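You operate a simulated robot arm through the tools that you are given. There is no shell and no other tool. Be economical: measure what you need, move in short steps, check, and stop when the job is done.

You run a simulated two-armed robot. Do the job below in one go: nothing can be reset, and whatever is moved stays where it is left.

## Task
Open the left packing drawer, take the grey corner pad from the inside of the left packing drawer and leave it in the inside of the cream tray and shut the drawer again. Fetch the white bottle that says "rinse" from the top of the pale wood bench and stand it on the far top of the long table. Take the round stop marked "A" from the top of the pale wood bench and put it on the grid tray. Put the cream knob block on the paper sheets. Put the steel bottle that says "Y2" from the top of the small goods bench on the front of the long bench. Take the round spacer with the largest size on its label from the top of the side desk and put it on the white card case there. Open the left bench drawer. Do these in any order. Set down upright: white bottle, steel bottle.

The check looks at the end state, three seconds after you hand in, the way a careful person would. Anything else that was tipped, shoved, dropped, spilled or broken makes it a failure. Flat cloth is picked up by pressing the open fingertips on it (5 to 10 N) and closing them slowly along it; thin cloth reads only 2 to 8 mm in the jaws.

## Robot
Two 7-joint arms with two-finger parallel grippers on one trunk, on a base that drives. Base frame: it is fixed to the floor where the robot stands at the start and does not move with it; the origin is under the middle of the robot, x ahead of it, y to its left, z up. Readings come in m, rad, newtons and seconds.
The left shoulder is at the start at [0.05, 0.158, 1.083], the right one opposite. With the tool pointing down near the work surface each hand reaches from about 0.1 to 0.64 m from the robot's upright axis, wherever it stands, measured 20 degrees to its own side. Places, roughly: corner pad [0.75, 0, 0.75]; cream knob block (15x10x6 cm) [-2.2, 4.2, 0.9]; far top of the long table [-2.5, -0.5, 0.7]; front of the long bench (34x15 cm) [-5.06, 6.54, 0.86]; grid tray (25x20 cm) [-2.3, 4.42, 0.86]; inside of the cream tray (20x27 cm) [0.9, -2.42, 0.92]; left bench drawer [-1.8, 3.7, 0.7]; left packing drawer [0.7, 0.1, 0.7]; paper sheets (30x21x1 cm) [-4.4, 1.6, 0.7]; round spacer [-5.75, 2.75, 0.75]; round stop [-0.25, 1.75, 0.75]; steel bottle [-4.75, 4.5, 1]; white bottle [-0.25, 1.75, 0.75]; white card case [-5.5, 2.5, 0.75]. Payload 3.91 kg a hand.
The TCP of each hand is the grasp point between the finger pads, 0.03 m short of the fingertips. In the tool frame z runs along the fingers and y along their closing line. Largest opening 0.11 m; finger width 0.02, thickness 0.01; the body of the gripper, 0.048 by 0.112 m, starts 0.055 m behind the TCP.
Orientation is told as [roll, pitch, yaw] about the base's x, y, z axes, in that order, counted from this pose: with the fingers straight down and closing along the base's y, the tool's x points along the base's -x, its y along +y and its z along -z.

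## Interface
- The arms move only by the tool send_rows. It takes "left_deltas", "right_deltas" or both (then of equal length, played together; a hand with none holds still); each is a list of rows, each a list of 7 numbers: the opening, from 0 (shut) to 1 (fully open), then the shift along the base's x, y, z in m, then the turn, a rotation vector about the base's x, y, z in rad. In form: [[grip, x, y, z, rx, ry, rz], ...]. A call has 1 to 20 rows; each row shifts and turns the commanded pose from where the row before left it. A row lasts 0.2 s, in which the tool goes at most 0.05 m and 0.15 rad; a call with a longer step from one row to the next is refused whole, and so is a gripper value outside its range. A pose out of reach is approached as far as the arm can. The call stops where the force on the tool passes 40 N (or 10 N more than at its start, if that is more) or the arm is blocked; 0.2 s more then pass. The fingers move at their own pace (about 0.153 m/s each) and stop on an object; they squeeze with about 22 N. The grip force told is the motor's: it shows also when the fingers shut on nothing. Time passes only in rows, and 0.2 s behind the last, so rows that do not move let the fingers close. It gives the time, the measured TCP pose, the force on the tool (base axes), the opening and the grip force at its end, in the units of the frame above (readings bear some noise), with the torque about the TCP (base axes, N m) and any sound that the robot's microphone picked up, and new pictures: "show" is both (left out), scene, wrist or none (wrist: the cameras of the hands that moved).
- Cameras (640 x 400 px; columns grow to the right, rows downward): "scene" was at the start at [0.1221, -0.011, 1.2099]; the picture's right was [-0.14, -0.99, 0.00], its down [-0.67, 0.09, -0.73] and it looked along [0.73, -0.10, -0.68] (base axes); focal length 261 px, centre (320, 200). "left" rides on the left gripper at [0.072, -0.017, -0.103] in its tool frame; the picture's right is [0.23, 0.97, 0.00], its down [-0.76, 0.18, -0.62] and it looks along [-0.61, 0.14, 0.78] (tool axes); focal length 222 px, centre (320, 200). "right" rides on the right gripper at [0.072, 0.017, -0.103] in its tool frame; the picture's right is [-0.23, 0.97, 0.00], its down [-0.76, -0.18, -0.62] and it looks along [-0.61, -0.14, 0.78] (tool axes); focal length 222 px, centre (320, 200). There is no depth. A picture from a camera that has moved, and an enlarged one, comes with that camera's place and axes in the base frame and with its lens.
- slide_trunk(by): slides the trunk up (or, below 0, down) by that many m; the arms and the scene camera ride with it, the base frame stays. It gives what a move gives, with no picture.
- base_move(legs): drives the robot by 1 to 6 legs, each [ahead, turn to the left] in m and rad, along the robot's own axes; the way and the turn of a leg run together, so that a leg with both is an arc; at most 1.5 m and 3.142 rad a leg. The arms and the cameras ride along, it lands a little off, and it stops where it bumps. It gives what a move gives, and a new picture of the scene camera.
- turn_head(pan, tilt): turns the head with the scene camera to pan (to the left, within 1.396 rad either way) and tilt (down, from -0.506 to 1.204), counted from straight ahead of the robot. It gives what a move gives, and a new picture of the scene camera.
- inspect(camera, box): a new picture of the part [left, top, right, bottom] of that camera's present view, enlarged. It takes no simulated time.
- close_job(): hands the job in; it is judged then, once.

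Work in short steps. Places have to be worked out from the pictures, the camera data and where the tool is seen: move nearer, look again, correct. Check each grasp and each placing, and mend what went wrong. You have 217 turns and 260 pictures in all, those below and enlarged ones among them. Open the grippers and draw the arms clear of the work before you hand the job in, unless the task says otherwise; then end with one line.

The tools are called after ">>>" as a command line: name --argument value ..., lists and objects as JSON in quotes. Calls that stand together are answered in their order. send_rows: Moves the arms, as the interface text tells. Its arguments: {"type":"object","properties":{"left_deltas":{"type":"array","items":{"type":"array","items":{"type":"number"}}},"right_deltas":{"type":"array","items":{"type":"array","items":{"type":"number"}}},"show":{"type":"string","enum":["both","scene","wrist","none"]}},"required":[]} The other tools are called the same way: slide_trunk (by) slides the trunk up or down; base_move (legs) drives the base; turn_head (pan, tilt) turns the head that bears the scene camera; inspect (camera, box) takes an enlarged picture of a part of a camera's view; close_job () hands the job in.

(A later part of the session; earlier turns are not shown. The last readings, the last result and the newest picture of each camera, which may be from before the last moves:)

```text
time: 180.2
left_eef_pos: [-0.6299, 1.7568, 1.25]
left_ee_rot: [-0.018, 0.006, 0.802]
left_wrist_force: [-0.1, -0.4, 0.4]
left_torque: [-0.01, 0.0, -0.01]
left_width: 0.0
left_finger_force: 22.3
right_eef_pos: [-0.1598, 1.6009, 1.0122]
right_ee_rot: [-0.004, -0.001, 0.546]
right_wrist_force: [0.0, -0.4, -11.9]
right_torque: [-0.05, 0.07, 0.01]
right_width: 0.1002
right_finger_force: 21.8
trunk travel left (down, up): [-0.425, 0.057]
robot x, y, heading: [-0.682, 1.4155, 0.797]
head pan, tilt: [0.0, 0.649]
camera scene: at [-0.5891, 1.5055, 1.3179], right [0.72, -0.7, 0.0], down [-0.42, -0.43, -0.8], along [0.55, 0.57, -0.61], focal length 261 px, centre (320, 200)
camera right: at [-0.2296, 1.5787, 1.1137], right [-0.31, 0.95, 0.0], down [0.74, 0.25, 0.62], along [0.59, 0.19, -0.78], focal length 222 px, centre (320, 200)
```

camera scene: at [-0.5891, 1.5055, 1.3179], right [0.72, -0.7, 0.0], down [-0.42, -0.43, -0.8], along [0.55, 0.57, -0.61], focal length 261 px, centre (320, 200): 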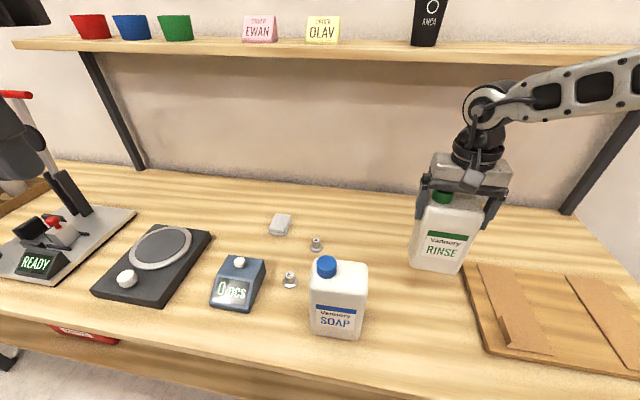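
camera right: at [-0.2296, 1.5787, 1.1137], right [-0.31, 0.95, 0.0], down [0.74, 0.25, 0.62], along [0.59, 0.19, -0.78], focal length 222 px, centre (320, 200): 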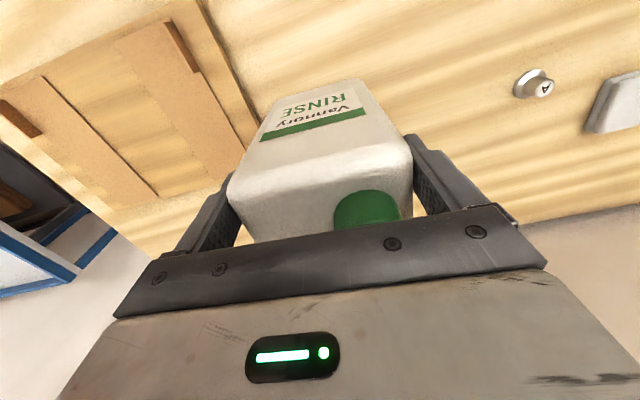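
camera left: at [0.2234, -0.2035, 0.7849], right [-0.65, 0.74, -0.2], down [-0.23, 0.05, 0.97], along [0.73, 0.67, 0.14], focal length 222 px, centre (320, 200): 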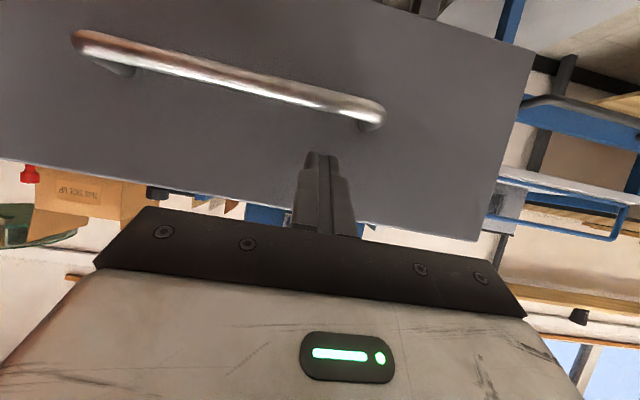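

The bottle is lifted upright (about 1.2 kg). I raise it further, turn right 0.38 rad so stop "A" is at the left hand's side, and lower the trunk slightly.

>>> send_rows --right_deltas '[[0, 0, 0, 0.045, 0, 0, 0], [0, 0, 0, 0.045, 0, 0, 0], [0, 0, 0, 0.045, 0, 0, 0], [0, 0.01, -0.01, 0.04, 0, 0, 0], [0, 0, 0, 0, 0, 0, 0]]' --left_deltas '[[1, 0, 0, 0, 0, 0, 0], [1, 0, 0, 0, 0, 0, 0], [1, 0, 0, 0, 0, 0, 0], [1, 0, 0, 0, 0, 0, 0], [1, 0, 0, 0, 0, 0, 0]]' --show "none"

>>> base_move --legs '[[0, -0.38]]'

>>> slide_trunk --by -0.1

```text
time: 181.4
left_eef_pos: [-0.6292, 1.7572, 1.2504]
left_ee_rot: [-0.017, 0.006, 0.801]
left_wrist_force: [-0.2, 0.6, 0.1]
left_torque: [0.01, 0.01, 0.0]
left_width: 0.1099
left_finger_force: 0.0
right_eef_pos: [-0.1468, 1.5903, 1.1879]
right_ee_rot: [-0.004, -0.001, 0.549]
right_wrist_force: [0.6, 0.6, -11.7]
right_torque: [-0.1, 0.11, 0.01]
right_width: 0.1004
right_finger_force: 22.3
trunk travel left (down, up): [-0.425, 0.057]
robot x, y, heading: [-0.6761, 1.413, 0.799]
head pan, tilt: [0.0, 0.649]
```

```text
time: 183.0
left_eef_pos: [-0.508, 1.7145, 1.2503]
left_ee_rot: [-0.018, 0.006, 0.429]
left_wrist_force: [0.8, 0.2, -0.1]
left_torque: [-0.01, 0.04, -0.02]
left_width: 0.1099
left_finger_force: 0.1
right_eef_pos: [-0.1191, 1.3838, 1.1875]
right_ee_rot: [-0.003, -0.004, 0.176]
right_wrist_force: [0.4, -0.4, -11.0]
right_torque: [-0.01, 0.11, 0.01]
right_width: 0.1004
right_finger_force: 22.4
trunk travel left (down, up): [-0.425, 0.057]
robot x, y, heading: [-0.6792, 1.414, 0.429]
head pan, tilt: [0.0, 0.649]
camera scene: at [-0.5621, 1.4662, 1.318], right [0.42, -0.91, 0.0], down [-0.55, -0.25, -0.8], along [0.72, 0.33, -0.61], focal length 261 px, centre (320, 200)
```

scene: 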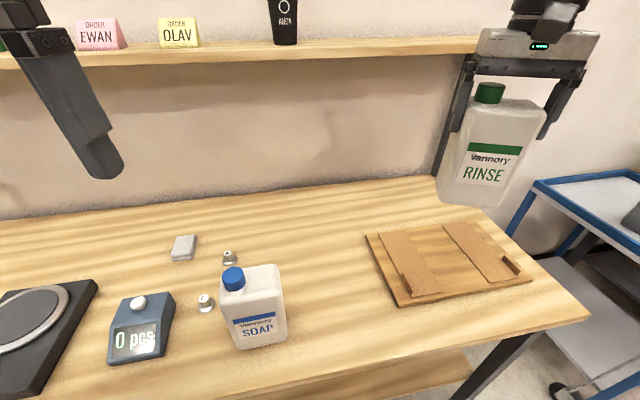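

```text
time: 184.3
left_eef_pos: [-0.5088, 1.714, 1.1499]
left_ee_rot: [-0.017, 0.006, 0.429]
left_wrist_force: [0.1, 0.0, -0.2]
left_torque: [0.02, 0.02, -0.02]
left_width: 0.11
left_finger_force: 0.0
right_eef_pos: [-0.12, 1.3853, 1.0875]
right_ee_rot: [-0.003, -0.002, 0.174]
right_wrist_force: [-0.6, -0.6, -12.1]
right_torque: [-0.03, 0.1, 0.0]
right_width: 0.1004
right_finger_force: 22.6
trunk travel left (down, up): [-0.325, 0.157]
robot x, y, heading: [-0.676, 1.4157, 0.423]
head pan, tilt: [0.0, 0.649]
```

Stop "A" triangulates again to (-0.257,1.866). I bring the left hand over it, descending on the way.

>>> send_rows --left_deltas '[[1, 0.036, 0.0217, -0.015, 0, 0, 0], [1, 0.036, 0.0217, -0.02, 0, 0, 0], [1, 0.036, 0.0217, -0.02, 0, 0, 0], [1, 0.036, 0.0217, -0.02, 0, 0, 0], [1, 0.036, 0.0217, -0.02, 0, 0, 0], [1, 0.036, 0.0217, -0.02, 0, 0, 0], [1, 0.036, 0.0217, -0.02, 0, 0, 0], [0.6, 0, 0, -0.045, 0, 0, 0], [0.6, 0, 0, -0.045, 0, 0, 0], [0.6, 0, 0, 0, 0, 0, 0]]' --show "wrist"

```text
time: 186.5
left_eef_pos: [-0.2565, 1.8645, 0.9267]
left_ee_rot: [-0.018, 0.005, 0.43]
left_wrist_force: [0.0, 0.4, -0.7]
left_torque: [0.0, 0.0, -0.01]
left_width: 0.066
left_finger_force: 0.1
right_eef_pos: [-0.1191, 1.3843, 1.0878]
right_ee_rot: [-0.003, -0.004, 0.174]
right_wrist_force: [0.0, 0.2, -11.3]
right_torque: [-0.05, 0.16, 0.0]
right_width: 0.101
right_finger_force: 21.9
trunk travel left (down, up): [-0.325, 0.157]
robot x, y, heading: [-0.678, 1.4119, 0.433]
head pan, tilt: [0.0, 0.649]
camera left: at [-0.3165, 1.8206, 1.0305], right [-0.61, 0.79, -0.02], down [0.62, 0.49, 0.62], along [0.5, 0.37, -0.79], focal length 222 px, centre (320, 200)
```

left: 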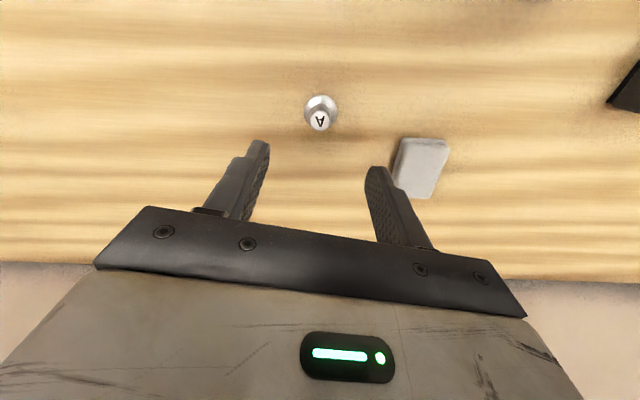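

The knob lies exactly on the tool axis. I descend to z≈0.835 with a narrow opening and look.

>>> send_rows --left_deltas '[[0.5, 0, 0, -0.04, 0, 0, 0], [0.5, 0, 0, -0.03, 0, 0, 0], [0.5, 0, 0, -0.022, 0, 0, 0], [0.5, 0, 0, 0, 0, 0, 0]]' --show "none"

>>> inspect --camera "left" --box '[200, 80, 440, 230]'

```text
time: 187.5
left_eef_pos: [-0.258, 1.8663, 0.8337]
left_ee_rot: [-0.018, 0.005, 0.428]
left_wrist_force: [0.1, 0.0, 0.2]
left_torque: [0.01, 0.01, -0.03]
left_width: 0.0549
left_finger_force: 0.0
right_eef_pos: [-0.1196, 1.3845, 1.0872]
right_ee_rot: [-0.003, -0.002, 0.173]
right_wrist_force: [0.0, 1.0, -11.0]
right_torque: [-0.06, 0.12, 0.0]
right_width: 0.1004
right_finger_force: 22.2
trunk travel left (down, up): [-0.325, 0.157]
robot x, y, heading: [-0.6791, 1.4138, 0.427]
head pan, tilt: [0.0, 0.649]
```

```text
2.67 times, centred on (320, 155) of left
camera zoom: at [-0.3171, 1.8216, 0.9379], right [-0.61, 0.79, -0.02], down [0.62, 0.49, 0.62], along [0.5, 0.37, -0.79], focal length 592 px, centre (320, 320)
```

zoom: 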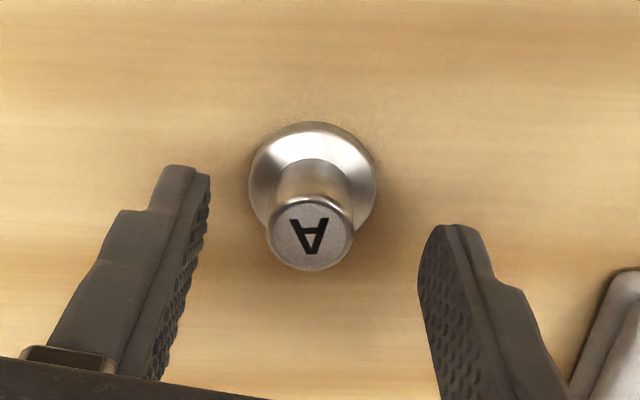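

Well aligned. I lower 1 cm more and close on the knob.

>>> send_rows --left_deltas '[[0.5, 0, 0, -0.011, 0, 0, 0], [0, 0, 0, 0, 0, 0, 0], [0, 0, 0, 0, 0, 0, 0], [0, 0, 0, 0, 0, 0, 0], [0, 0, 0, 0.03, 0, 0, 0], [0, 0, 0, 0.04, 0, 0, 0], [0, 0, 0, 0, 0, 0, 0]]' --show "wrist"

```text
time: 189.1
left_eef_pos: [-0.258, 1.8668, 0.8915]
left_ee_rot: [-0.017, 0.007, 0.43]
left_wrist_force: [0.1, -0.2, -1.4]
left_torque: [0.03, -0.02, -0.04]
left_width: 0.0207
left_finger_force: 22.0
right_eef_pos: [-0.1194, 1.384, 1.0859]
right_ee_rot: [-0.003, -0.004, 0.173]
right_wrist_force: [0.1, 0.4, -11.4]
right_torque: [-0.03, 0.14, -0.02]
right_width: 0.1005
right_finger_force: 21.6
trunk travel left (down, up): [-0.325, 0.157]
robot x, y, heading: [-0.6742, 1.4133, 0.427]
head pan, tilt: [0.0, 0.649]
camera left: at [-0.3176, 1.8216, 0.9954], right [-0.61, 0.79, -0.02], down [0.62, 0.49, 0.62], along [0.49, 0.37, -0.79], focal length 222 px, centre (320, 200)
```

left: 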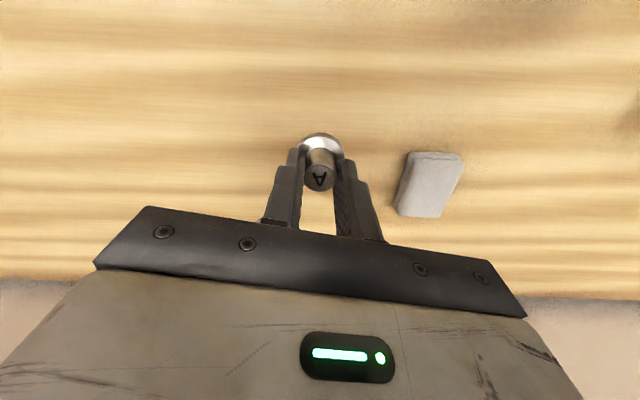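

Stop "A" is held (21 mm). I retract the left arm, raise the trunk, back away from the bench and turn toward the long table.

>>> send_rows --left_deltas '[[0, 0, 0, 0.045, 0, 0, 0], [0, 0, 0, 0.045, 0, 0, 0], [0, 0, 0, 0.045, 0, 0, 0], [0, -0.036, -0.0217, 0.02, 0, 0, 0], [0, -0.036, -0.0217, 0.02, 0, 0, 0], [0, -0.036, -0.0217, 0.02, 0, 0, 0], [0, -0.036, -0.0217, 0.02, 0, 0, 0], [0, -0.036, -0.0217, 0.02, 0, 0, 0], [0, -0.036, -0.0217, 0.01, 0, 0, 0], [0, -0.036, -0.0217, 0.01, 0, 0, 0]]' --show "none"

>>> slide_trunk --by 0.1

>>> turn_head --pan 0.0 --tilt 0.35

>>> base_move --legs '[[-0.35, 0], [0, -2.757]]'

```text
time: 191.3
left_eef_pos: [-0.5074, 1.7132, 1.1494]
left_ee_rot: [-0.019, 0.006, 0.427]
left_wrist_force: [0.4, 0.3, -0.8]
left_torque: [-0.05, 0.0, -0.02]
left_width: 0.0205
left_finger_force: 21.9
right_eef_pos: [-0.1196, 1.384, 1.0887]
right_ee_rot: [-0.004, -0.004, 0.176]
right_wrist_force: [0.5, 0.2, -11.5]
right_torque: [-0.02, 0.15, -0.01]
right_width: 0.1006
right_finger_force: 22.2
trunk travel left (down, up): [-0.325, 0.157]
robot x, y, heading: [-0.6796, 1.414, 0.425]
head pan, tilt: [0.0, 0.649]
```

```text
time: 192.6
left_eef_pos: [-0.507, 1.7143, 1.2498]
left_ee_rot: [-0.019, 0.005, 0.428]
left_wrist_force: [-0.1, 0.1, -1.5]
left_torque: [0.02, -0.01, -0.01]
left_width: 0.0206
left_finger_force: 22.6
right_eef_pos: [-0.1196, 1.385, 1.1874]
right_ee_rot: [-0.003, -0.002, 0.175]
right_wrist_force: [0.4, 0.7, -11.2]
right_torque: [-0.04, 0.14, 0.01]
right_width: 0.1007
right_finger_force: 22.2
trunk travel left (down, up): [-0.425, 0.057]
robot x, y, heading: [-0.6798, 1.4168, 0.427]
head pan, tilt: [0.0, 0.649]
```

```text
time: 193.4
left_eef_pos: [-0.5088, 1.7143, 1.2493]
left_ee_rot: [-0.017, 0.005, 0.43]
left_wrist_force: [0.0, 0.2, -0.8]
left_torque: [0.03, -0.02, 0.04]
left_width: 0.0203
left_finger_force: 22.2
right_eef_pos: [-0.1189, 1.384, 1.1866]
right_ee_rot: [-0.004, -0.005, 0.175]
right_wrist_force: [0.0, -0.3, -11.2]
right_torque: [-0.04, 0.09, -0.01]
right_width: 0.1004
right_finger_force: 22.0
trunk travel left (down, up): [-0.425, 0.057]
robot x, y, heading: [-0.6768, 1.4137, 0.427]
head pan, tilt: [0.0, 0.351]
camera scene: at [-0.5564, 1.4693, 1.3449], right [0.42, -0.91, 0.0], down [-0.31, -0.14, -0.94], along [0.85, 0.39, -0.35], focal length 261 px, centre (320, 200)
```

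scene: 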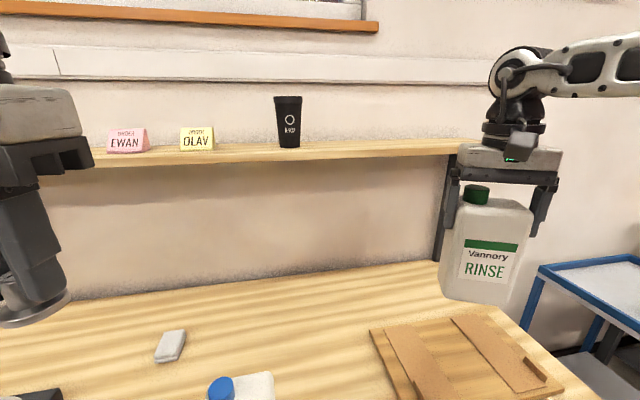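

```text
time: 202.2
left_eef_pos: [-1.0531, 0.9263, 1.2502]
left_ee_rot: [-0.018, 0.007, -2.35]
left_wrist_force: [0.4, 0.9, -0.7]
left_torque: [0.03, -0.01, -0.01]
left_width: 0.0205
left_finger_force: 22.4
right_eef_pos: [-1.5323, 1.0962, 1.187]
right_ee_rot: [-0.003, -0.003, -2.606]
right_wrist_force: [-0.2, -0.2, -11.4]
right_torque: [0.09, -0.15, -0.03]
right_width: 0.1
right_finger_force: 22.2
trunk travel left (down, up): [-0.425, 0.057]
robot x, y, heading: [-0.9993, 1.2676, -2.354]
head pan, tilt: [0.0, 0.351]
camera scene: at [-1.0936, 1.1725, 1.345], right [-0.71, 0.7, 0.0], down [0.24, 0.24, -0.94], along [-0.66, -0.67, -0.34], focal length 261 px, centre (320, 200)
```

scene: 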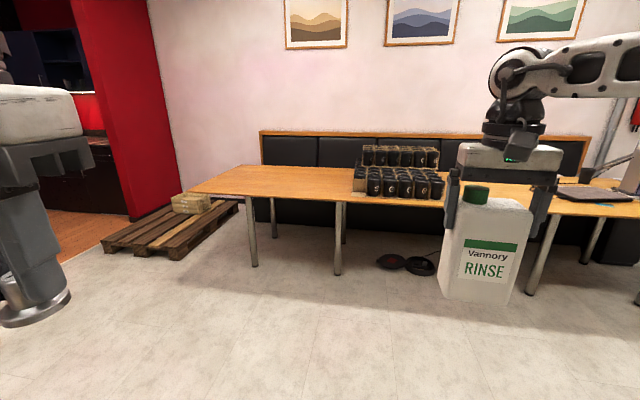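

The long table is ahead, with a stand of cups in the middle and the left part free. I drive 0.7 m nearer to see how its top is divided.

>>> base_move --legs '[[0.7, 0]]'

>>> inspect --camera "scene" --box '[100, 120, 440, 330]'

```text
time: 206.1
left_eef_pos: [-1.544, 0.4202, 1.249]
left_ee_rot: [-0.018, 0.004, -2.341]
left_wrist_force: [-0.1, -0.2, -0.9]
left_torque: [0.0, -0.01, 0.02]
left_width: 0.0206
left_finger_force: 22.0
right_eef_pos: [-2.0251, 0.5843, 1.1865]
right_ee_rot: [-0.004, -0.002, -2.593]
right_wrist_force: [-1.1, -1.3, -11.1]
right_torque: [0.08, -0.11, -0.02]
right_width: 0.1004
right_finger_force: 22.2
trunk travel left (down, up): [-0.425, 0.057]
robot x, y, heading: [-1.4953, 0.7638, -2.34]
head pan, tilt: [0.0, 0.351]
camera scene: at [-1.5878, 0.6663, 1.3449], right [-0.72, 0.7, 0.0], down [0.24, 0.25, -0.94], along [-0.65, -0.67, -0.34], focal length 261 px, centre (320, 200)
```

scene: 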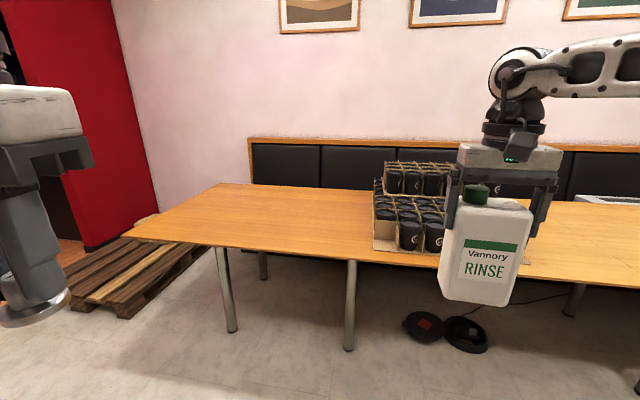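

```text
1.88 times, centred on (270, 225) of scene
camera zoom: at [-1.5878, 0.6663, 1.3449], right [-0.72, 0.7, 0.0], down [0.24, 0.25, -0.94], along [-0.65, -0.67, -0.34], focal length 491 px, centre (414, 153)
```

zoom: 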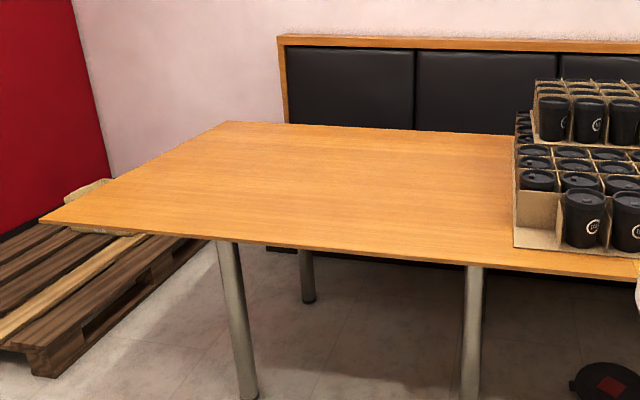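

The table's left half is free and its centre matches the place given. Its front edge runs along (-0.60,0.80) with the top at z≈0.78. I drive to stand square to it near its left end.

>>> base_move --legs '[[0, 0.65], [1.0, 0], [0, -0.804]]'

>>> turn_head --pan -0.2 --tilt 0.7

```text
time: 215.2
left_eef_pos: [-1.7035, -0.5574, 1.2496]
left_ee_rot: [-0.019, 0.005, -2.483]
left_wrist_force: [0.7, -0.1, -0.1]
left_torque: [0.03, 0.03, 0.0]
left_width: 0.0206
left_finger_force: 22.2
right_eef_pos: [-2.1577, -0.3231, 1.1859]
right_ee_rot: [-0.003, 0.0, -2.735]
right_wrist_force: [-0.3, -0.3, -10.9]
right_torque: [0.04, -0.13, -0.01]
right_width: 0.1006
right_finger_force: 21.7
trunk travel left (down, up): [-0.425, 0.057]
robot x, y, heading: [-1.6016, -0.2256, -2.487]
head pan, tilt: [0.0, 0.351]
camera scene: at [-1.7121, -0.3066, 1.345], right [-0.61, 0.79, 0.0], down [0.27, 0.21, -0.94], along [-0.74, -0.57, -0.34], focal length 261 px, centre (320, 200)
```

scene: 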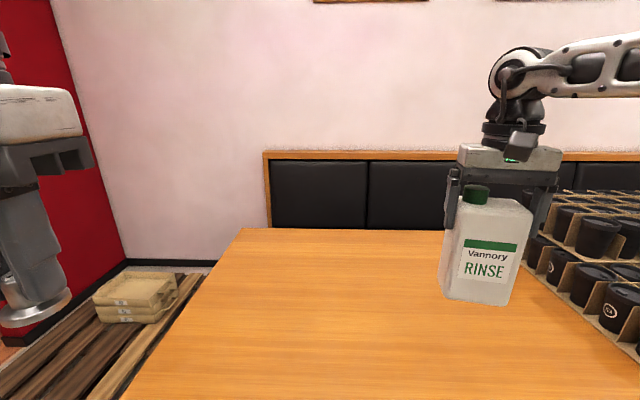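

```text
time: 216.0
left_eef_pos: [-1.7028, -0.5572, 1.2485]
left_ee_rot: [-0.017, 0.006, -2.484]
left_wrist_force: [-0.2, -0.5, -0.7]
left_torque: [0.01, 0.03, 0.01]
left_width: 0.0207
left_finger_force: 22.1
right_eef_pos: [-2.1573, -0.3242, 1.1862]
right_ee_rot: [-0.003, -0.001, -2.738]
right_wrist_force: [-0.6, -0.4, -11.4]
right_torque: [0.05, -0.14, 0.01]
right_width: 0.1004
right_finger_force: 21.9
trunk travel left (down, up): [-0.425, 0.057]
robot x, y, heading: [-1.6046, -0.2274, -2.487]
head pan, tilt: [-0.201, 0.7]
camera scene: at [-1.7144, -0.2875, 1.3137], right [-0.44, 0.9, 0.0], down [0.58, 0.28, -0.76], along [-0.69, -0.34, -0.64], focal length 261 px, centre (320, 200)
```

scene: 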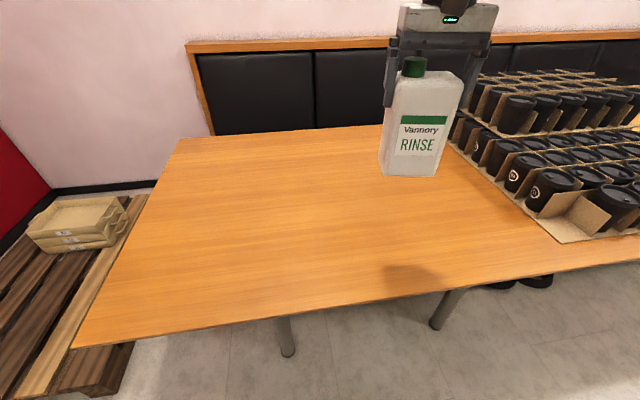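

The bottle would stand about 0.11 m from the front edge; I want it further in. I drive 0.08 m forward, reach 5 cm more, and lower it to just above the top.

>>> base_move --legs '[[0.08, 0]]'

>>> send_rows --right_deltas '[[0, -0.02, -0.015, -0.03, 0, 0, 0], [0, -0.02, -0.015, -0.03, 0, 0, 0], [0, 0, 0, -0.04, 0, 0, 0], [0, 0, 0, -0.04, 0, 0, 0], [0, 0, 0, -0.04, 0, 0, 0], [0, 0, 0, -0.04, 0, 0, 0], [0, 0, 0, 0, 0, 0, 0]]' --show "scene"

```text
time: 217.0
left_eef_pos: [-1.7674, -0.6051, 1.2481]
left_ee_rot: [-0.016, 0.005, -2.487]
left_wrist_force: [-0.5, -0.1, -0.3]
left_torque: [0.03, -0.03, 0.01]
left_width: 0.0208
left_finger_force: 21.9
right_eef_pos: [-2.2189, -0.3724, 1.1861]
right_ee_rot: [-0.003, -0.002, -2.738]
right_wrist_force: [-1.6, -1.1, -10.8]
right_torque: [0.07, -0.12, -0.01]
right_width: 0.0999
right_finger_force: 22.7
trunk travel left (down, up): [-0.425, 0.057]
robot x, y, heading: [-1.6665, -0.2738, -2.487]
head pan, tilt: [-0.201, 0.7]
camera scene: at [-1.7772, -0.3356, 1.3135], right [-0.44, 0.9, 0.0], down [0.58, 0.28, -0.76], along [-0.69, -0.34, -0.65], focal length 261 px, centre (320, 200)
```

scene: 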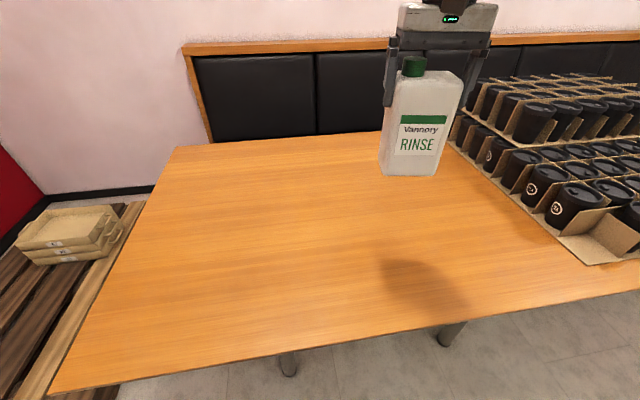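

```text
time: 218.6
left_eef_pos: [-1.7663, -0.6042, 1.2504]
left_ee_rot: [-0.018, 0.004, -2.486]
left_wrist_force: [-0.5, -0.2, -0.9]
left_torque: [0.04, 0.03, 0.01]
left_width: 0.0209
left_finger_force: 21.7
right_eef_pos: [-2.2524, -0.3903, 0.9719]
right_ee_rot: [-0.002, -0.004, -2.738]
right_wrist_force: [0.3, 0.8, -11.8]
right_torque: [0.07, -0.15, 0.02]
right_width: 0.1001
right_finger_force: 22.0
right hand out of reach, approached as far as the arm can: row 6
trunk travel left (down, up): [-0.425, 0.057]
robot x, y, heading: [-1.6664, -0.2699, -2.485]
head pan, tilt: [-0.201, 0.7]
camera scene: at [-1.7765, -0.3353, 1.3136], right [-0.44, 0.9, 0.0], down [0.58, 0.28, -0.76], along [-0.69, -0.34, -0.65], focal length 261 px, centre (320, 200)
```

scene: 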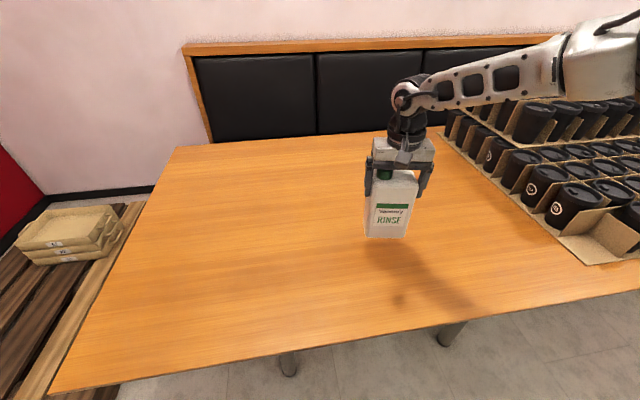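

The arm's reach ends at z=0.972, with the bottle about 3-4 cm above the top. I lower the rest with the trunk.

>>> slide_trunk --by -0.03

```text
time: 219.4
left_eef_pos: [-1.7659, -0.6045, 1.2199]
left_ee_rot: [-0.016, 0.006, -2.485]
left_wrist_force: [-0.3, -0.5, -0.6]
left_torque: [-0.02, -0.02, 0.0]
left_width: 0.0203
left_finger_force: 22.1
right_eef_pos: [-2.2539, -0.3913, 0.9426]
right_ee_rot: [-0.003, -0.003, -2.74]
right_wrist_force: [-0.5, 0.7, -10.8]
right_torque: [0.05, -0.13, 0.04]
right_width: 0.1005
right_finger_force: 21.8
trunk travel left (down, up): [-0.395, 0.087]
robot x, y, heading: [-1.6679, -0.271, -2.485]
head pan, tilt: [-0.201, 0.7]
```

>>> slide_trunk --by -0.01

>>> inspect --camera "scene" --box '[330, 130, 470, 260]'

```text
time: 220.0
left_eef_pos: [-1.7657, -0.6043, 1.2088]
left_ee_rot: [-0.018, 0.006, -2.486]
left_wrist_force: [0.8, -0.6, -0.3]
left_torque: [-0.01, -0.01, 0.0]
left_width: 0.0208
left_finger_force: 22.4
right_eef_pos: [-2.2523, -0.39, 0.9322]
right_ee_rot: [-0.004, -0.004, -2.738]
right_wrist_force: [0.3, 0.3, -11.6]
right_torque: [0.05, -0.14, -0.03]
right_width: 0.1003
right_finger_force: 21.8
trunk travel left (down, up): [-0.385, 0.097]
robot x, y, heading: [-1.6686, -0.2735, -2.483]
head pan, tilt: [-0.201, 0.7]
```

```text
3.08 times, centred on (400, 195) of scene
camera zoom: at [-1.7764, -0.335, 1.2736], right [-0.44, 0.9, 0.0], down [0.58, 0.28, -0.76], along [-0.69, -0.34, -0.64], focal length 803 px, centre (74, 215)
```

zoom: 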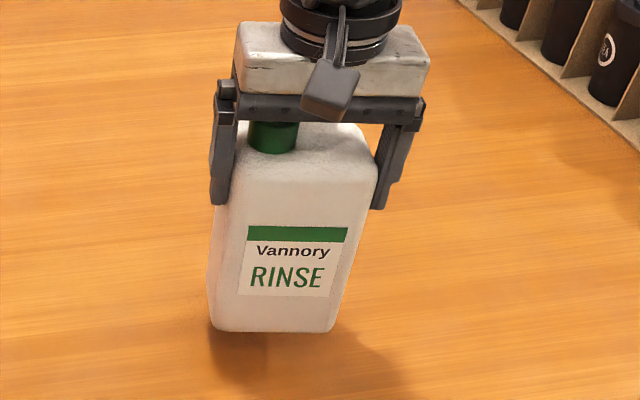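

No contact yet, since the full weight still hangs. I lower on in small steps.

>>> slide_trunk --by -0.015

>>> slide_trunk --by -0.01

```text
time: 220.6
left_eef_pos: [-1.7673, -0.6052, 1.1939]
left_ee_rot: [-0.018, 0.004, -2.484]
left_wrist_force: [-0.1, 0.0, -1.7]
left_torque: [0.03, -0.02, 0.01]
left_width: 0.0203
left_finger_force: 21.7
right_eef_pos: [-2.253, -0.391, 0.9159]
right_ee_rot: [-0.004, -0.003, -2.739]
right_wrist_force: [-0.5, -0.1, -10.5]
right_torque: [0.04, -0.14, -0.03]
right_width: 0.1001
right_finger_force: 21.7
trunk travel left (down, up): [-0.37, 0.112]
robot x, y, heading: [-1.6646, -0.2734, -2.486]
head pan, tilt: [-0.201, 0.7]
```

```text
time: 221.2
left_eef_pos: [-1.7661, -0.6033, 1.1853]
left_ee_rot: [-0.018, 0.004, -2.485]
left_wrist_force: [-0.2, -0.4, -1.0]
left_torque: [-0.03, -0.01, 0.0]
left_width: 0.0206
left_finger_force: 22.4
right_eef_pos: [-2.2522, -0.3907, 0.9079]
right_ee_rot: [-0.003, -0.004, -2.738]
right_wrist_force: [-0.1, 0.8, -11.6]
right_torque: [0.06, -0.13, 0.04]
right_width: 0.1003
right_finger_force: 22.6
trunk travel left (down, up): [-0.36, 0.122]
robot x, y, heading: [-1.6688, -0.2733, -2.486]
head pan, tilt: [-0.201, 0.7]
```

Still hanging; continuing downward.

>>> slide_trunk --by -0.01

>>> inspect --camera "scene" --box '[330, 130, 470, 260]'

```text
time: 221.8
left_eef_pos: [-1.765, -0.6037, 1.1747]
left_ee_rot: [-0.019, 0.005, -2.485]
left_wrist_force: [-0.5, 0.7, -0.4]
left_torque: [0.0, 0.03, 0.01]
left_width: 0.0207
left_finger_force: 21.8
right_eef_pos: [-2.2528, -0.3907, 0.8977]
right_ee_rot: [-0.002, -0.005, -2.739]
right_wrist_force: [-0.3, 1.4, -11.1]
right_torque: [0.08, -0.16, 0.0]
right_width: 0.1002
right_finger_force: 22.8
trunk travel left (down, up): [-0.35, 0.132]
robot x, y, heading: [-1.6653, -0.2756, -2.484]
head pan, tilt: [-0.201, 0.7]
```

```text
3.08 times, centred on (400, 195) of scene
camera zoom: at [-1.7764, -0.335, 1.2386], right [-0.44, 0.9, 0.0], down [0.58, 0.28, -0.76], along [-0.69, -0.34, -0.64], focal length 803 px, centre (74, 215)
```

zoom: 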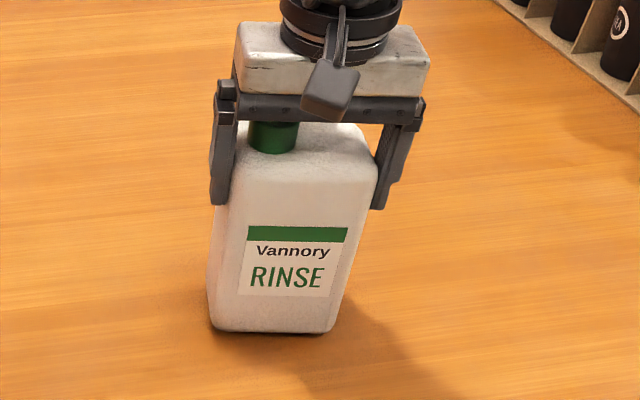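

The shadow is closing on the base; a few more millimetres.

>>> slide_trunk --by -0.008

>>> slide_trunk --by -0.006

```text
time: 222.3
left_eef_pos: [-1.7643, -0.604, 1.1673]
left_ee_rot: [-0.018, 0.003, -2.486]
left_wrist_force: [-0.1, -0.1, -0.7]
left_torque: [-0.02, 0.02, 0.01]
left_width: 0.0208
left_finger_force: 22.0
right_eef_pos: [-2.2538, -0.3905, 0.8937]
right_ee_rot: [0.0, -0.013, -2.736]
right_wrist_force: [-2.0, 4.8, 15.4]
right_torque: [0.27, -0.38, 0.43]
right_width: 0.1
right_finger_force: 22.1
trunk travel left (down, up): [-0.342, 0.14]
robot x, y, heading: [-1.6679, -0.2751, -2.487]
head pan, tilt: [-0.201, 0.7]
```

```text
time: 222.9
left_eef_pos: [-1.7627, -0.6044, 1.1611]
left_ee_rot: [-0.019, 0.002, -2.486]
left_wrist_force: [-0.8, 0.6, -0.6]
left_torque: [0.01, -0.01, -0.02]
left_width: 0.0205
left_finger_force: 22.1
right_eef_pos: [-2.2521, -0.3907, 0.8898]
right_ee_rot: [-0.002, -0.017, -2.74]
right_wrist_force: [-3.3, 3.3, 36.1]
right_torque: [1.23, -0.39, 0.37]
right_width: 0.1001
right_finger_force: 21.8
trunk travel left (down, up): [-0.336, 0.146]
robot x, y, heading: [-1.666, -0.2725, -2.482]
head pan, tilt: [-0.201, 0.7]
```

The bottle stands on the table (force now upward). I ease off, open fully and lift straight up with the trunk.

>>> slide_trunk --by 0.005

>>> send_rows --right_deltas '[[1, 0, 0, 0, 0, 0, 0], [1, 0, 0, 0, 0, 0, 0], [1, 0, 0, 0, 0, 0, 0]]' --show "wrist"

```text
time: 223.4
left_eef_pos: [-1.7643, -0.6043, 1.1655]
left_ee_rot: [-0.02, 0.003, -2.484]
left_wrist_force: [-1.0, 0.7, -0.1]
left_torque: [0.01, -0.01, 0.03]
left_width: 0.0206
left_finger_force: 22.2
right_eef_pos: [-2.2521, -0.3912, 0.8898]
right_ee_rot: [-0.001, -0.007, -2.738]
right_wrist_force: [-6.7, -1.5, 14.8]
right_torque: [-0.08, 0.49, 0.01]
right_width: 0.1001
right_finger_force: 21.6
trunk travel left (down, up): [-0.341, 0.141]
robot x, y, heading: [-1.6662, -0.2747, -2.484]
head pan, tilt: [-0.201, 0.7]
```

```text
time: 224.2
left_eef_pos: [-1.7645, -0.6051, 1.1649]
left_ee_rot: [-0.018, 0.003, -2.484]
left_wrist_force: [0.4, -0.9, -1.1]
left_torque: [-0.02, -0.01, 0.01]
left_width: 0.0209
left_finger_force: 21.9
right_eef_pos: [-2.2523, -0.3904, 0.8886]
right_ee_rot: [-0.004, -0.005, -2.738]
right_wrist_force: [-0.3, 0.4, 1.1]
right_torque: [0.0, 0.02, -0.02]
right_width: 0.11
right_finger_force: 0.1
trunk travel left (down, up): [-0.341, 0.141]
robot x, y, heading: [-1.6661, -0.2724, -2.485]
head pan, tilt: [-0.201, 0.7]
camera right: at [-2.1783, -0.3762, 0.9909], right [0.17, -0.98, 0.0], down [-0.77, -0.14, 0.63], along [-0.62, -0.11, -0.78], focal length 222 px, centre (320, 200)
```

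right: 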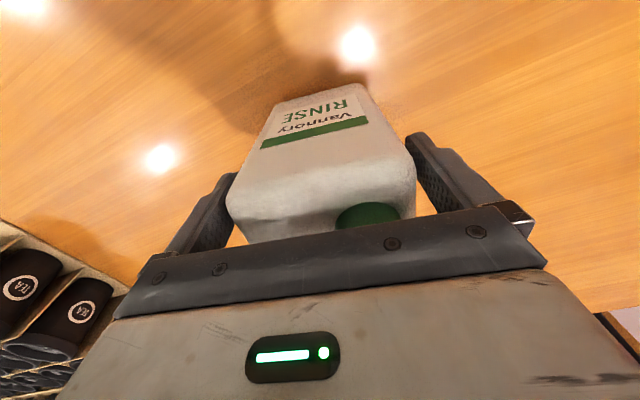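

The fingers are free on both sides. I raise the trunk by 0.13 m and check the bottle.

>>> slide_trunk --by 0.13

>>> inspect --camera "scene" --box '[200, 100, 560, 330]'

```text
time: 225.8
left_eef_pos: [-1.7641, -0.6037, 1.2955]
left_ee_rot: [-0.017, 0.005, -2.483]
left_wrist_force: [-0.1, 0.4, -1.5]
left_torque: [0.0, -0.01, -0.03]
left_width: 0.0207
left_finger_force: 22.0
right_eef_pos: [-2.2531, -0.3909, 1.0193]
right_ee_rot: [-0.005, -0.003, -2.739]
right_wrist_force: [0.4, 1.0, -0.1]
right_torque: [-0.01, -0.04, -0.01]
right_width: 0.11
right_finger_force: 0.1
trunk travel left (down, up): [-0.471, 0.011]
robot x, y, heading: [-1.664, -0.2736, -2.483]
head pan, tilt: [-0.201, 0.7]
```

```text
1.74 times, centred on (380, 215) of scene
camera zoom: at [-1.7756, -0.335, 1.3597], right [-0.44, 0.9, 0.0], down [0.58, 0.28, -0.76], along [-0.69, -0.34, -0.64], focal length 454 px, centre (216, 174)
```

zoom: 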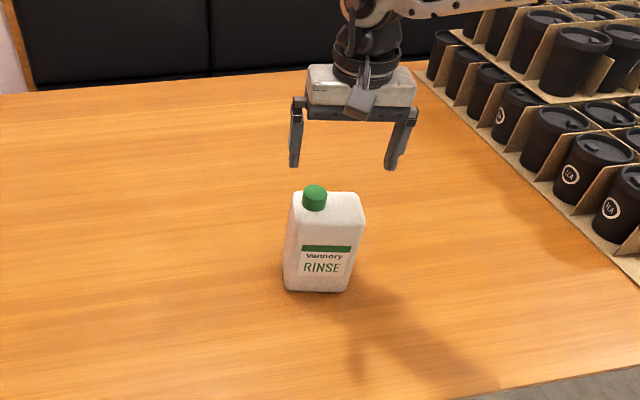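

The rinse bottle stands well on the far half of the table. I lift the hand, back off, and drive toward the bench with the grid tray.

>>> send_rows --right_deltas '[[1, 0, 0, 0.045, 0, 0, 0], [1, 0, 0, 0.045, 0, 0, 0], [1, 0.02, 0.015, 0.04, 0, 0, 0], [0.5, 0.02, 0.015, 0.02, 0, 0, 0]]' --show "none"

>>> turn_head --pan 0.0 --tilt 0.4

>>> base_move --legs '[[-0.5, 0], [0, -1.893], [1.4, 0]]'

```text
time: 226.8
left_eef_pos: [-1.7642, -0.6047, 1.2958]
left_ee_rot: [-0.018, 0.003, -2.486]
left_wrist_force: [-0.4, -0.4, -0.8]
left_torque: [0.02, 0.01, 0.02]
left_width: 0.0208
left_finger_force: 21.8
right_eef_pos: [-2.21, -0.3595, 1.1696]
right_ee_rot: [-0.003, -0.005, -2.739]
right_wrist_force: [0.2, -0.4, -0.3]
right_torque: [-0.01, -0.02, 0.0]
right_width: 0.055
right_finger_force: 0.0
trunk travel left (down, up): [-0.471, 0.011]
robot x, y, heading: [-1.6695, -0.2738, -2.478]
head pan, tilt: [-0.201, 0.7]
```

```text
time: 227.6
left_eef_pos: [-1.7652, -0.6049, 1.2949]
left_ee_rot: [-0.018, 0.002, -2.484]
left_wrist_force: [0.2, 0.7, -0.3]
left_torque: [-0.03, 0.01, -0.01]
left_width: 0.0206
left_finger_force: 21.7
right_eef_pos: [-2.2102, -0.3606, 1.1688]
right_ee_rot: [-0.003, -0.004, -2.739]
right_wrist_force: [-0.3, -0.2, -1.2]
right_torque: [0.0, 0.04, 0.0]
right_width: 0.0551
right_finger_force: 0.0
trunk travel left (down, up): [-0.471, 0.011]
robot x, y, heading: [-1.6675, -0.2734, -2.482]
head pan, tilt: [0.0, 0.4]
camera scene: at [-1.7726, -0.354, 1.3865], right [-0.61, 0.79, 0.0], down [0.31, 0.24, -0.92], along [-0.73, -0.56, -0.39], focal length 261 px, centre (320, 200)
```

scene: 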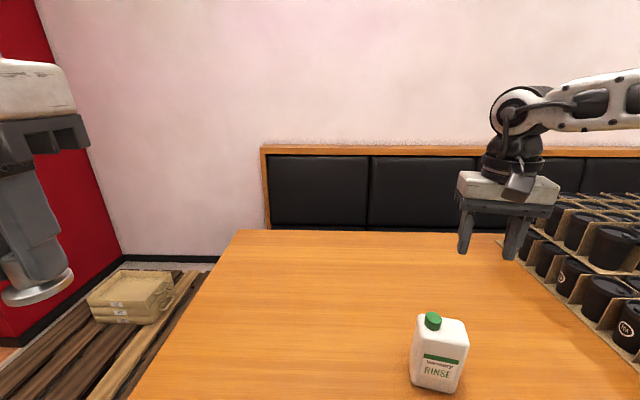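

```text
time: 241.7
left_eef_pos: [-2.0083, 1.5615, 1.2959]
left_ee_rot: [-0.017, 0.003, 1.909]
left_wrist_force: [-0.2, 1.0, -0.2]
left_torque: [-0.01, 0.02, -0.02]
left_width: 0.0208
left_finger_force: 21.3
right_eef_pos: [-1.6382, 1.9084, 1.1686]
right_ee_rot: [-0.005, -0.005, 1.653]
right_wrist_force: [0.2, 0.6, 0.7]
right_torque: [-0.02, -0.02, 0.03]
right_width: 0.055
right_finger_force: 0.1
trunk travel left (down, up): [-0.471, 0.011]
robot x, y, heading: [-1.7261, 1.3649, 1.903]
head pan, tilt: [0.0, 0.4]
camera scene: at [-1.7701, 1.4906, 1.3866], right [0.94, 0.33, 0.0], down [0.13, -0.37, -0.92], along [-0.3, 0.87, -0.39], focal length 261 px, centre (320, 200)
```

scene: 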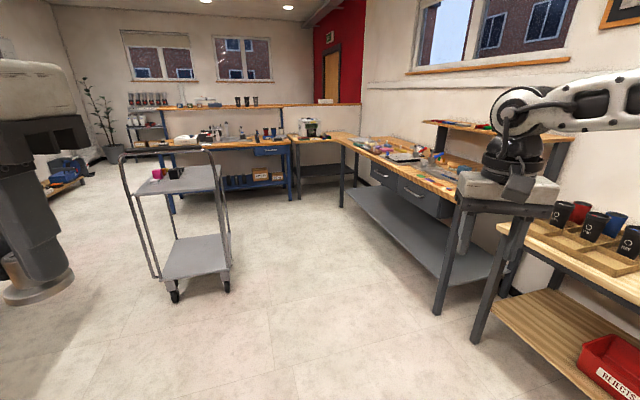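

The two-drawer bench is ahead on the right, its front edge along (-0.58,0.81). I drive to stand in front of its left end, by the grid tray, and face it.

>>> base_move --legs '[[1.4, 0], [1.3, 0], [0, -1.29]]'

>>> turn_head --pan 0.0 --tilt 0.7

```text
time: 258.0
left_eef_pos: [-2.4652, 4.2387, 1.2958]
left_ee_rot: [-0.016, 0.003, 0.588]
left_wrist_force: [0.5, -0.4, -1.1]
left_torque: [-0.01, 0.0, 0.01]
left_width: 0.0207
left_finger_force: 22.1
right_eef_pos: [-2.0378, 3.9655, 1.1693]
right_ee_rot: [-0.005, -0.004, 0.333]
right_wrist_force: [-0.7, 0.9, -0.1]
right_torque: [0.03, 0.03, 0.0]
right_width: 0.0551
right_finger_force: 0.0
trunk travel left (down, up): [-0.471, 0.011]
robot x, y, heading: [-2.5839, 3.9112, 0.588]
head pan, tilt: [0.0, 0.4]
camera scene: at [-2.4751, 3.9897, 1.3866], right [0.55, -0.83, 0.0], down [-0.32, -0.22, -0.92], along [0.77, 0.51, -0.39], focal length 261 px, centre (320, 200)
```

scene: 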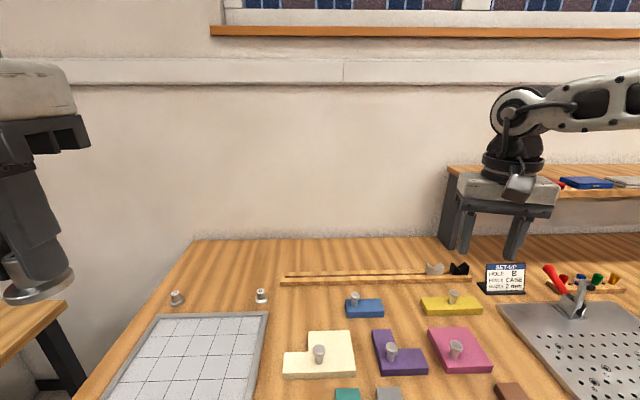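

```text
time: 258.8
left_eef_pos: [-2.4661, 4.2395, 1.2948]
left_ee_rot: [-0.017, 0.004, 0.587]
left_wrist_force: [-0.3, 0.1, -0.3]
left_torque: [0.0, -0.02, 0.0]
left_width: 0.0206
left_finger_force: 22.0
right_eef_pos: [-2.0365, 3.9645, 1.1688]
right_ee_rot: [-0.003, -0.003, 0.333]
right_wrist_force: [0.2, -1.1, 0.6]
right_torque: [0.01, 0.0, 0.0]
right_width: 0.0547
right_finger_force: 0.1
trunk travel left (down, up): [-0.471, 0.011]
robot x, y, heading: [-2.5864, 3.911, 0.59]
head pan, tilt: [0.0, 0.7]
camera scene: at [-2.4816, 3.9856, 1.3598], right [0.55, -0.83, 0.0], down [-0.54, -0.36, -0.77], along [0.64, 0.42, -0.64], focal length 261 px, centre (320, 200)
```

scene: 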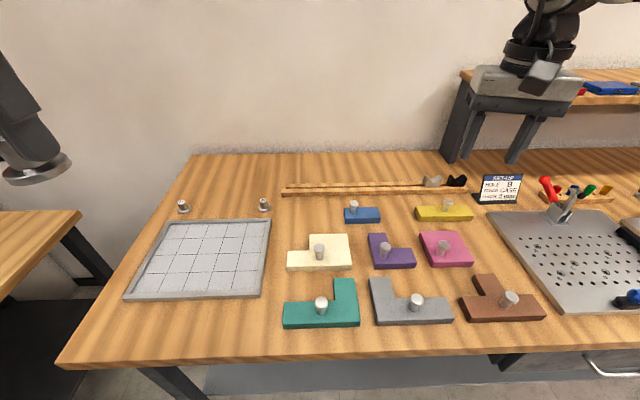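

The grid tray is centred at (-2.311,4.427), z≈0.86. I lower the trunk and bring the left hand with stop "A" over its middle, a few cm above.

>>> slide_trunk --by -0.12

>>> send_rows --left_deltas '[[0, 0.0258, 0.0313, -0.02, 0, 0, 0], [0, 0.0258, 0.0313, -0.02, 0, 0, 0], [0, 0.0258, 0.0313, -0.02, 0, 0, 0], [0, 0.0258, 0.0313, -0.02, 0, 0, 0], [0, 0.0258, 0.0313, -0.02, 0, 0, 0], [0, 0.0258, 0.0313, -0.02, 0, 0, 0], [0, 0, 0, -0.045, 0.015, 0, 0], [0, 0, 0, -0.045, 0, 0, 0], [0, 0, 0, -0.035, 0, 0, 0], [0, 0, 0, 0, 0, 0, 0]]'

```text
time: 260.3
left_eef_pos: [-2.4652, 4.2396, 1.1752]
left_ee_rot: [-0.017, 0.003, 0.589]
left_wrist_force: [-0.5, -0.3, -1.0]
left_torque: [-0.02, -0.01, 0.02]
left_width: 0.0206
left_finger_force: 22.4
right_eef_pos: [-2.0371, 3.9635, 1.0495]
right_ee_rot: [-0.004, -0.003, 0.333]
right_wrist_force: [-0.7, 0.3, -1.2]
right_torque: [0.04, 0.0, 0.0]
right_width: 0.055
right_finger_force: 0.1
trunk travel left (down, up): [-0.351, 0.131]
robot x, y, heading: [-2.5835, 3.9125, 0.587]
head pan, tilt: [0.0, 0.7]
```

```text
time: 262.5
left_eef_pos: [-2.3101, 4.4264, 0.9303]
left_ee_rot: [-0.005, -0.005, 0.587]
left_wrist_force: [0.3, -0.4, -1.2]
left_torque: [0.01, 0.04, -0.02]
left_width: 0.0206
left_finger_force: 22.0
right_eef_pos: [-2.037, 3.9661, 1.0483]
right_ee_rot: [-0.004, -0.003, 0.335]
right_wrist_force: [0.0, 0.2, 0.1]
right_torque: [0.0, -0.03, 0.02]
right_width: 0.055
right_finger_force: 0.1
trunk travel left (down, up): [-0.351, 0.131]
robot x, y, heading: [-2.5865, 3.9159, 0.587]
head pan, tilt: [0.0, 0.7]
camera scene: at [-2.4816, 3.9855, 1.2398], right [0.55, -0.83, 0.0], down [-0.54, -0.36, -0.76], along [0.64, 0.42, -0.64], focal length 261 px, centre (320, 200)
camera left: at [-2.3628, 4.3722, 1.0334], right [-0.73, 0.68, -0.01], down [0.53, 0.57, 0.63], along [0.43, 0.45, -0.78], focal length 222 px, centre (320, 200)
```

scene: 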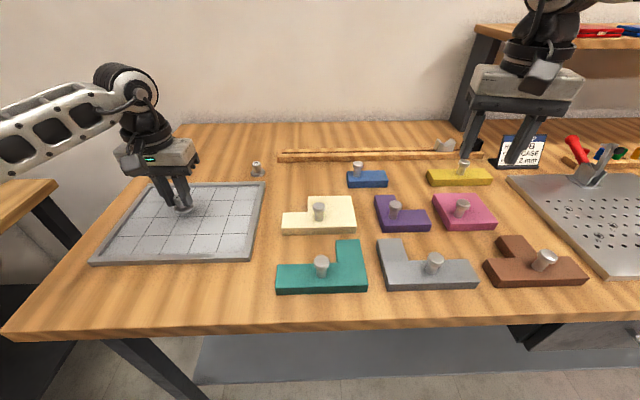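
left: 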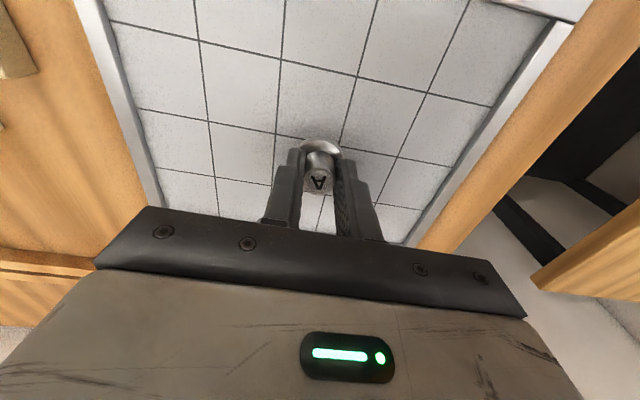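

The stop is over the middle of the tray; I lower gently to contact.

>>> send_rows --left_deltas '[[0, 0, 0, -0.015, 0, 0, 0], [0, 0, 0, -0.01, 0, 0, 0], [0, 0, 0, 0, 0, 0, 0]]' --show "none"

```text
time: 263.3
left_eef_pos: [-2.3115, 4.4273, 0.9093]
left_ee_rot: [-0.006, -0.013, 0.588]
left_wrist_force: [-1.5, 2.9, 19.7]
left_torque: [0.13, 0.11, 0.01]
left_width: 0.021
left_finger_force: 22.2
right_eef_pos: [-2.0371, 3.964, 1.0509]
right_ee_rot: [-0.002, -0.006, 0.334]
right_wrist_force: [0.1, 0.5, 0.4]
right_torque: [0.01, -0.02, 0.01]
right_width: 0.0548
right_finger_force: 0.2
trunk travel left (down, up): [-0.351, 0.131]
robot x, y, heading: [-2.5861, 3.9171, 0.585]
head pan, tilt: [0.0, 0.7]
```

Contact with 20 N at z=0.909. I open, then lift away.

>>> send_rows --left_deltas '[[0, 0, 0, 0.003, 0, 0, 0], [0.5, 0, 0, 0, 0, 0, 0], [0.5, 0, 0, 0, 0, 0, 0], [0.5, 0, 0, 0.02, 0, 0, 0], [0.5, 0, 0, 0.045, 0, 0, 0], [0.5, 0, 0, 0.045, 0, 0, 0], [0.5, 0, 0, 0.02, 0, 0, 0], [0.5, -0.0258, -0.0313, 0.02, 0, 0, 0], [0.5, -0.0258, -0.0313, 0.02, 0, 0, 0], [0.5, -0.0258, -0.0313, 0.02, 0, 0, 0], [0.5, -0.0258, -0.0313, 0.02, 0, 0, 0], [0.5, -0.0258, -0.0313, 0.02, 0, 0, 0], [0.5, -0.0258, -0.0313, 0.02, 0, 0, 0]]' --show "scene"

```text
time: 266.1
left_eef_pos: [-2.4652, 4.2383, 1.1586]
left_ee_rot: [-0.005, -0.003, 0.59]
left_wrist_force: [-0.1, 0.1, 0.2]
left_torque: [-0.04, -0.03, 0.04]
left_width: 0.0553
left_finger_force: 0.0
right_eef_pos: [-2.0368, 3.9635, 1.0492]
right_ee_rot: [-0.003, -0.002, 0.332]
right_wrist_force: [-0.1, -0.3, -0.8]
right_torque: [0.02, -0.01, 0.01]
right_width: 0.0552
right_finger_force: 0.0
trunk travel left (down, up): [-0.351, 0.131]
robot x, y, heading: [-2.5861, 3.9143, 0.587]
head pan, tilt: [0.0, 0.7]
camera scene: at [-2.4818, 3.9851, 1.2398], right [0.55, -0.83, 0.0], down [-0.54, -0.36, -0.77], along [0.64, 0.42, -0.64], focal length 261 px, centre (320, 200)
```

scene: 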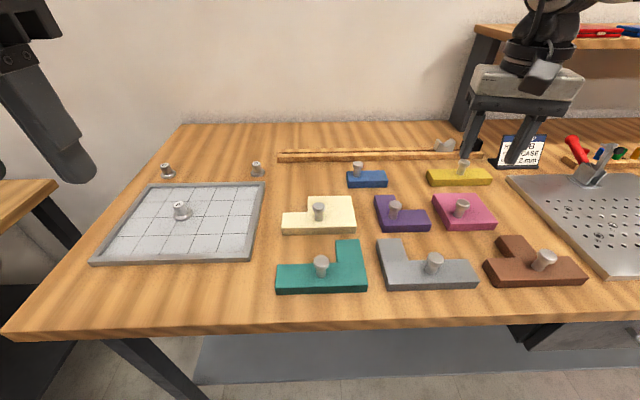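

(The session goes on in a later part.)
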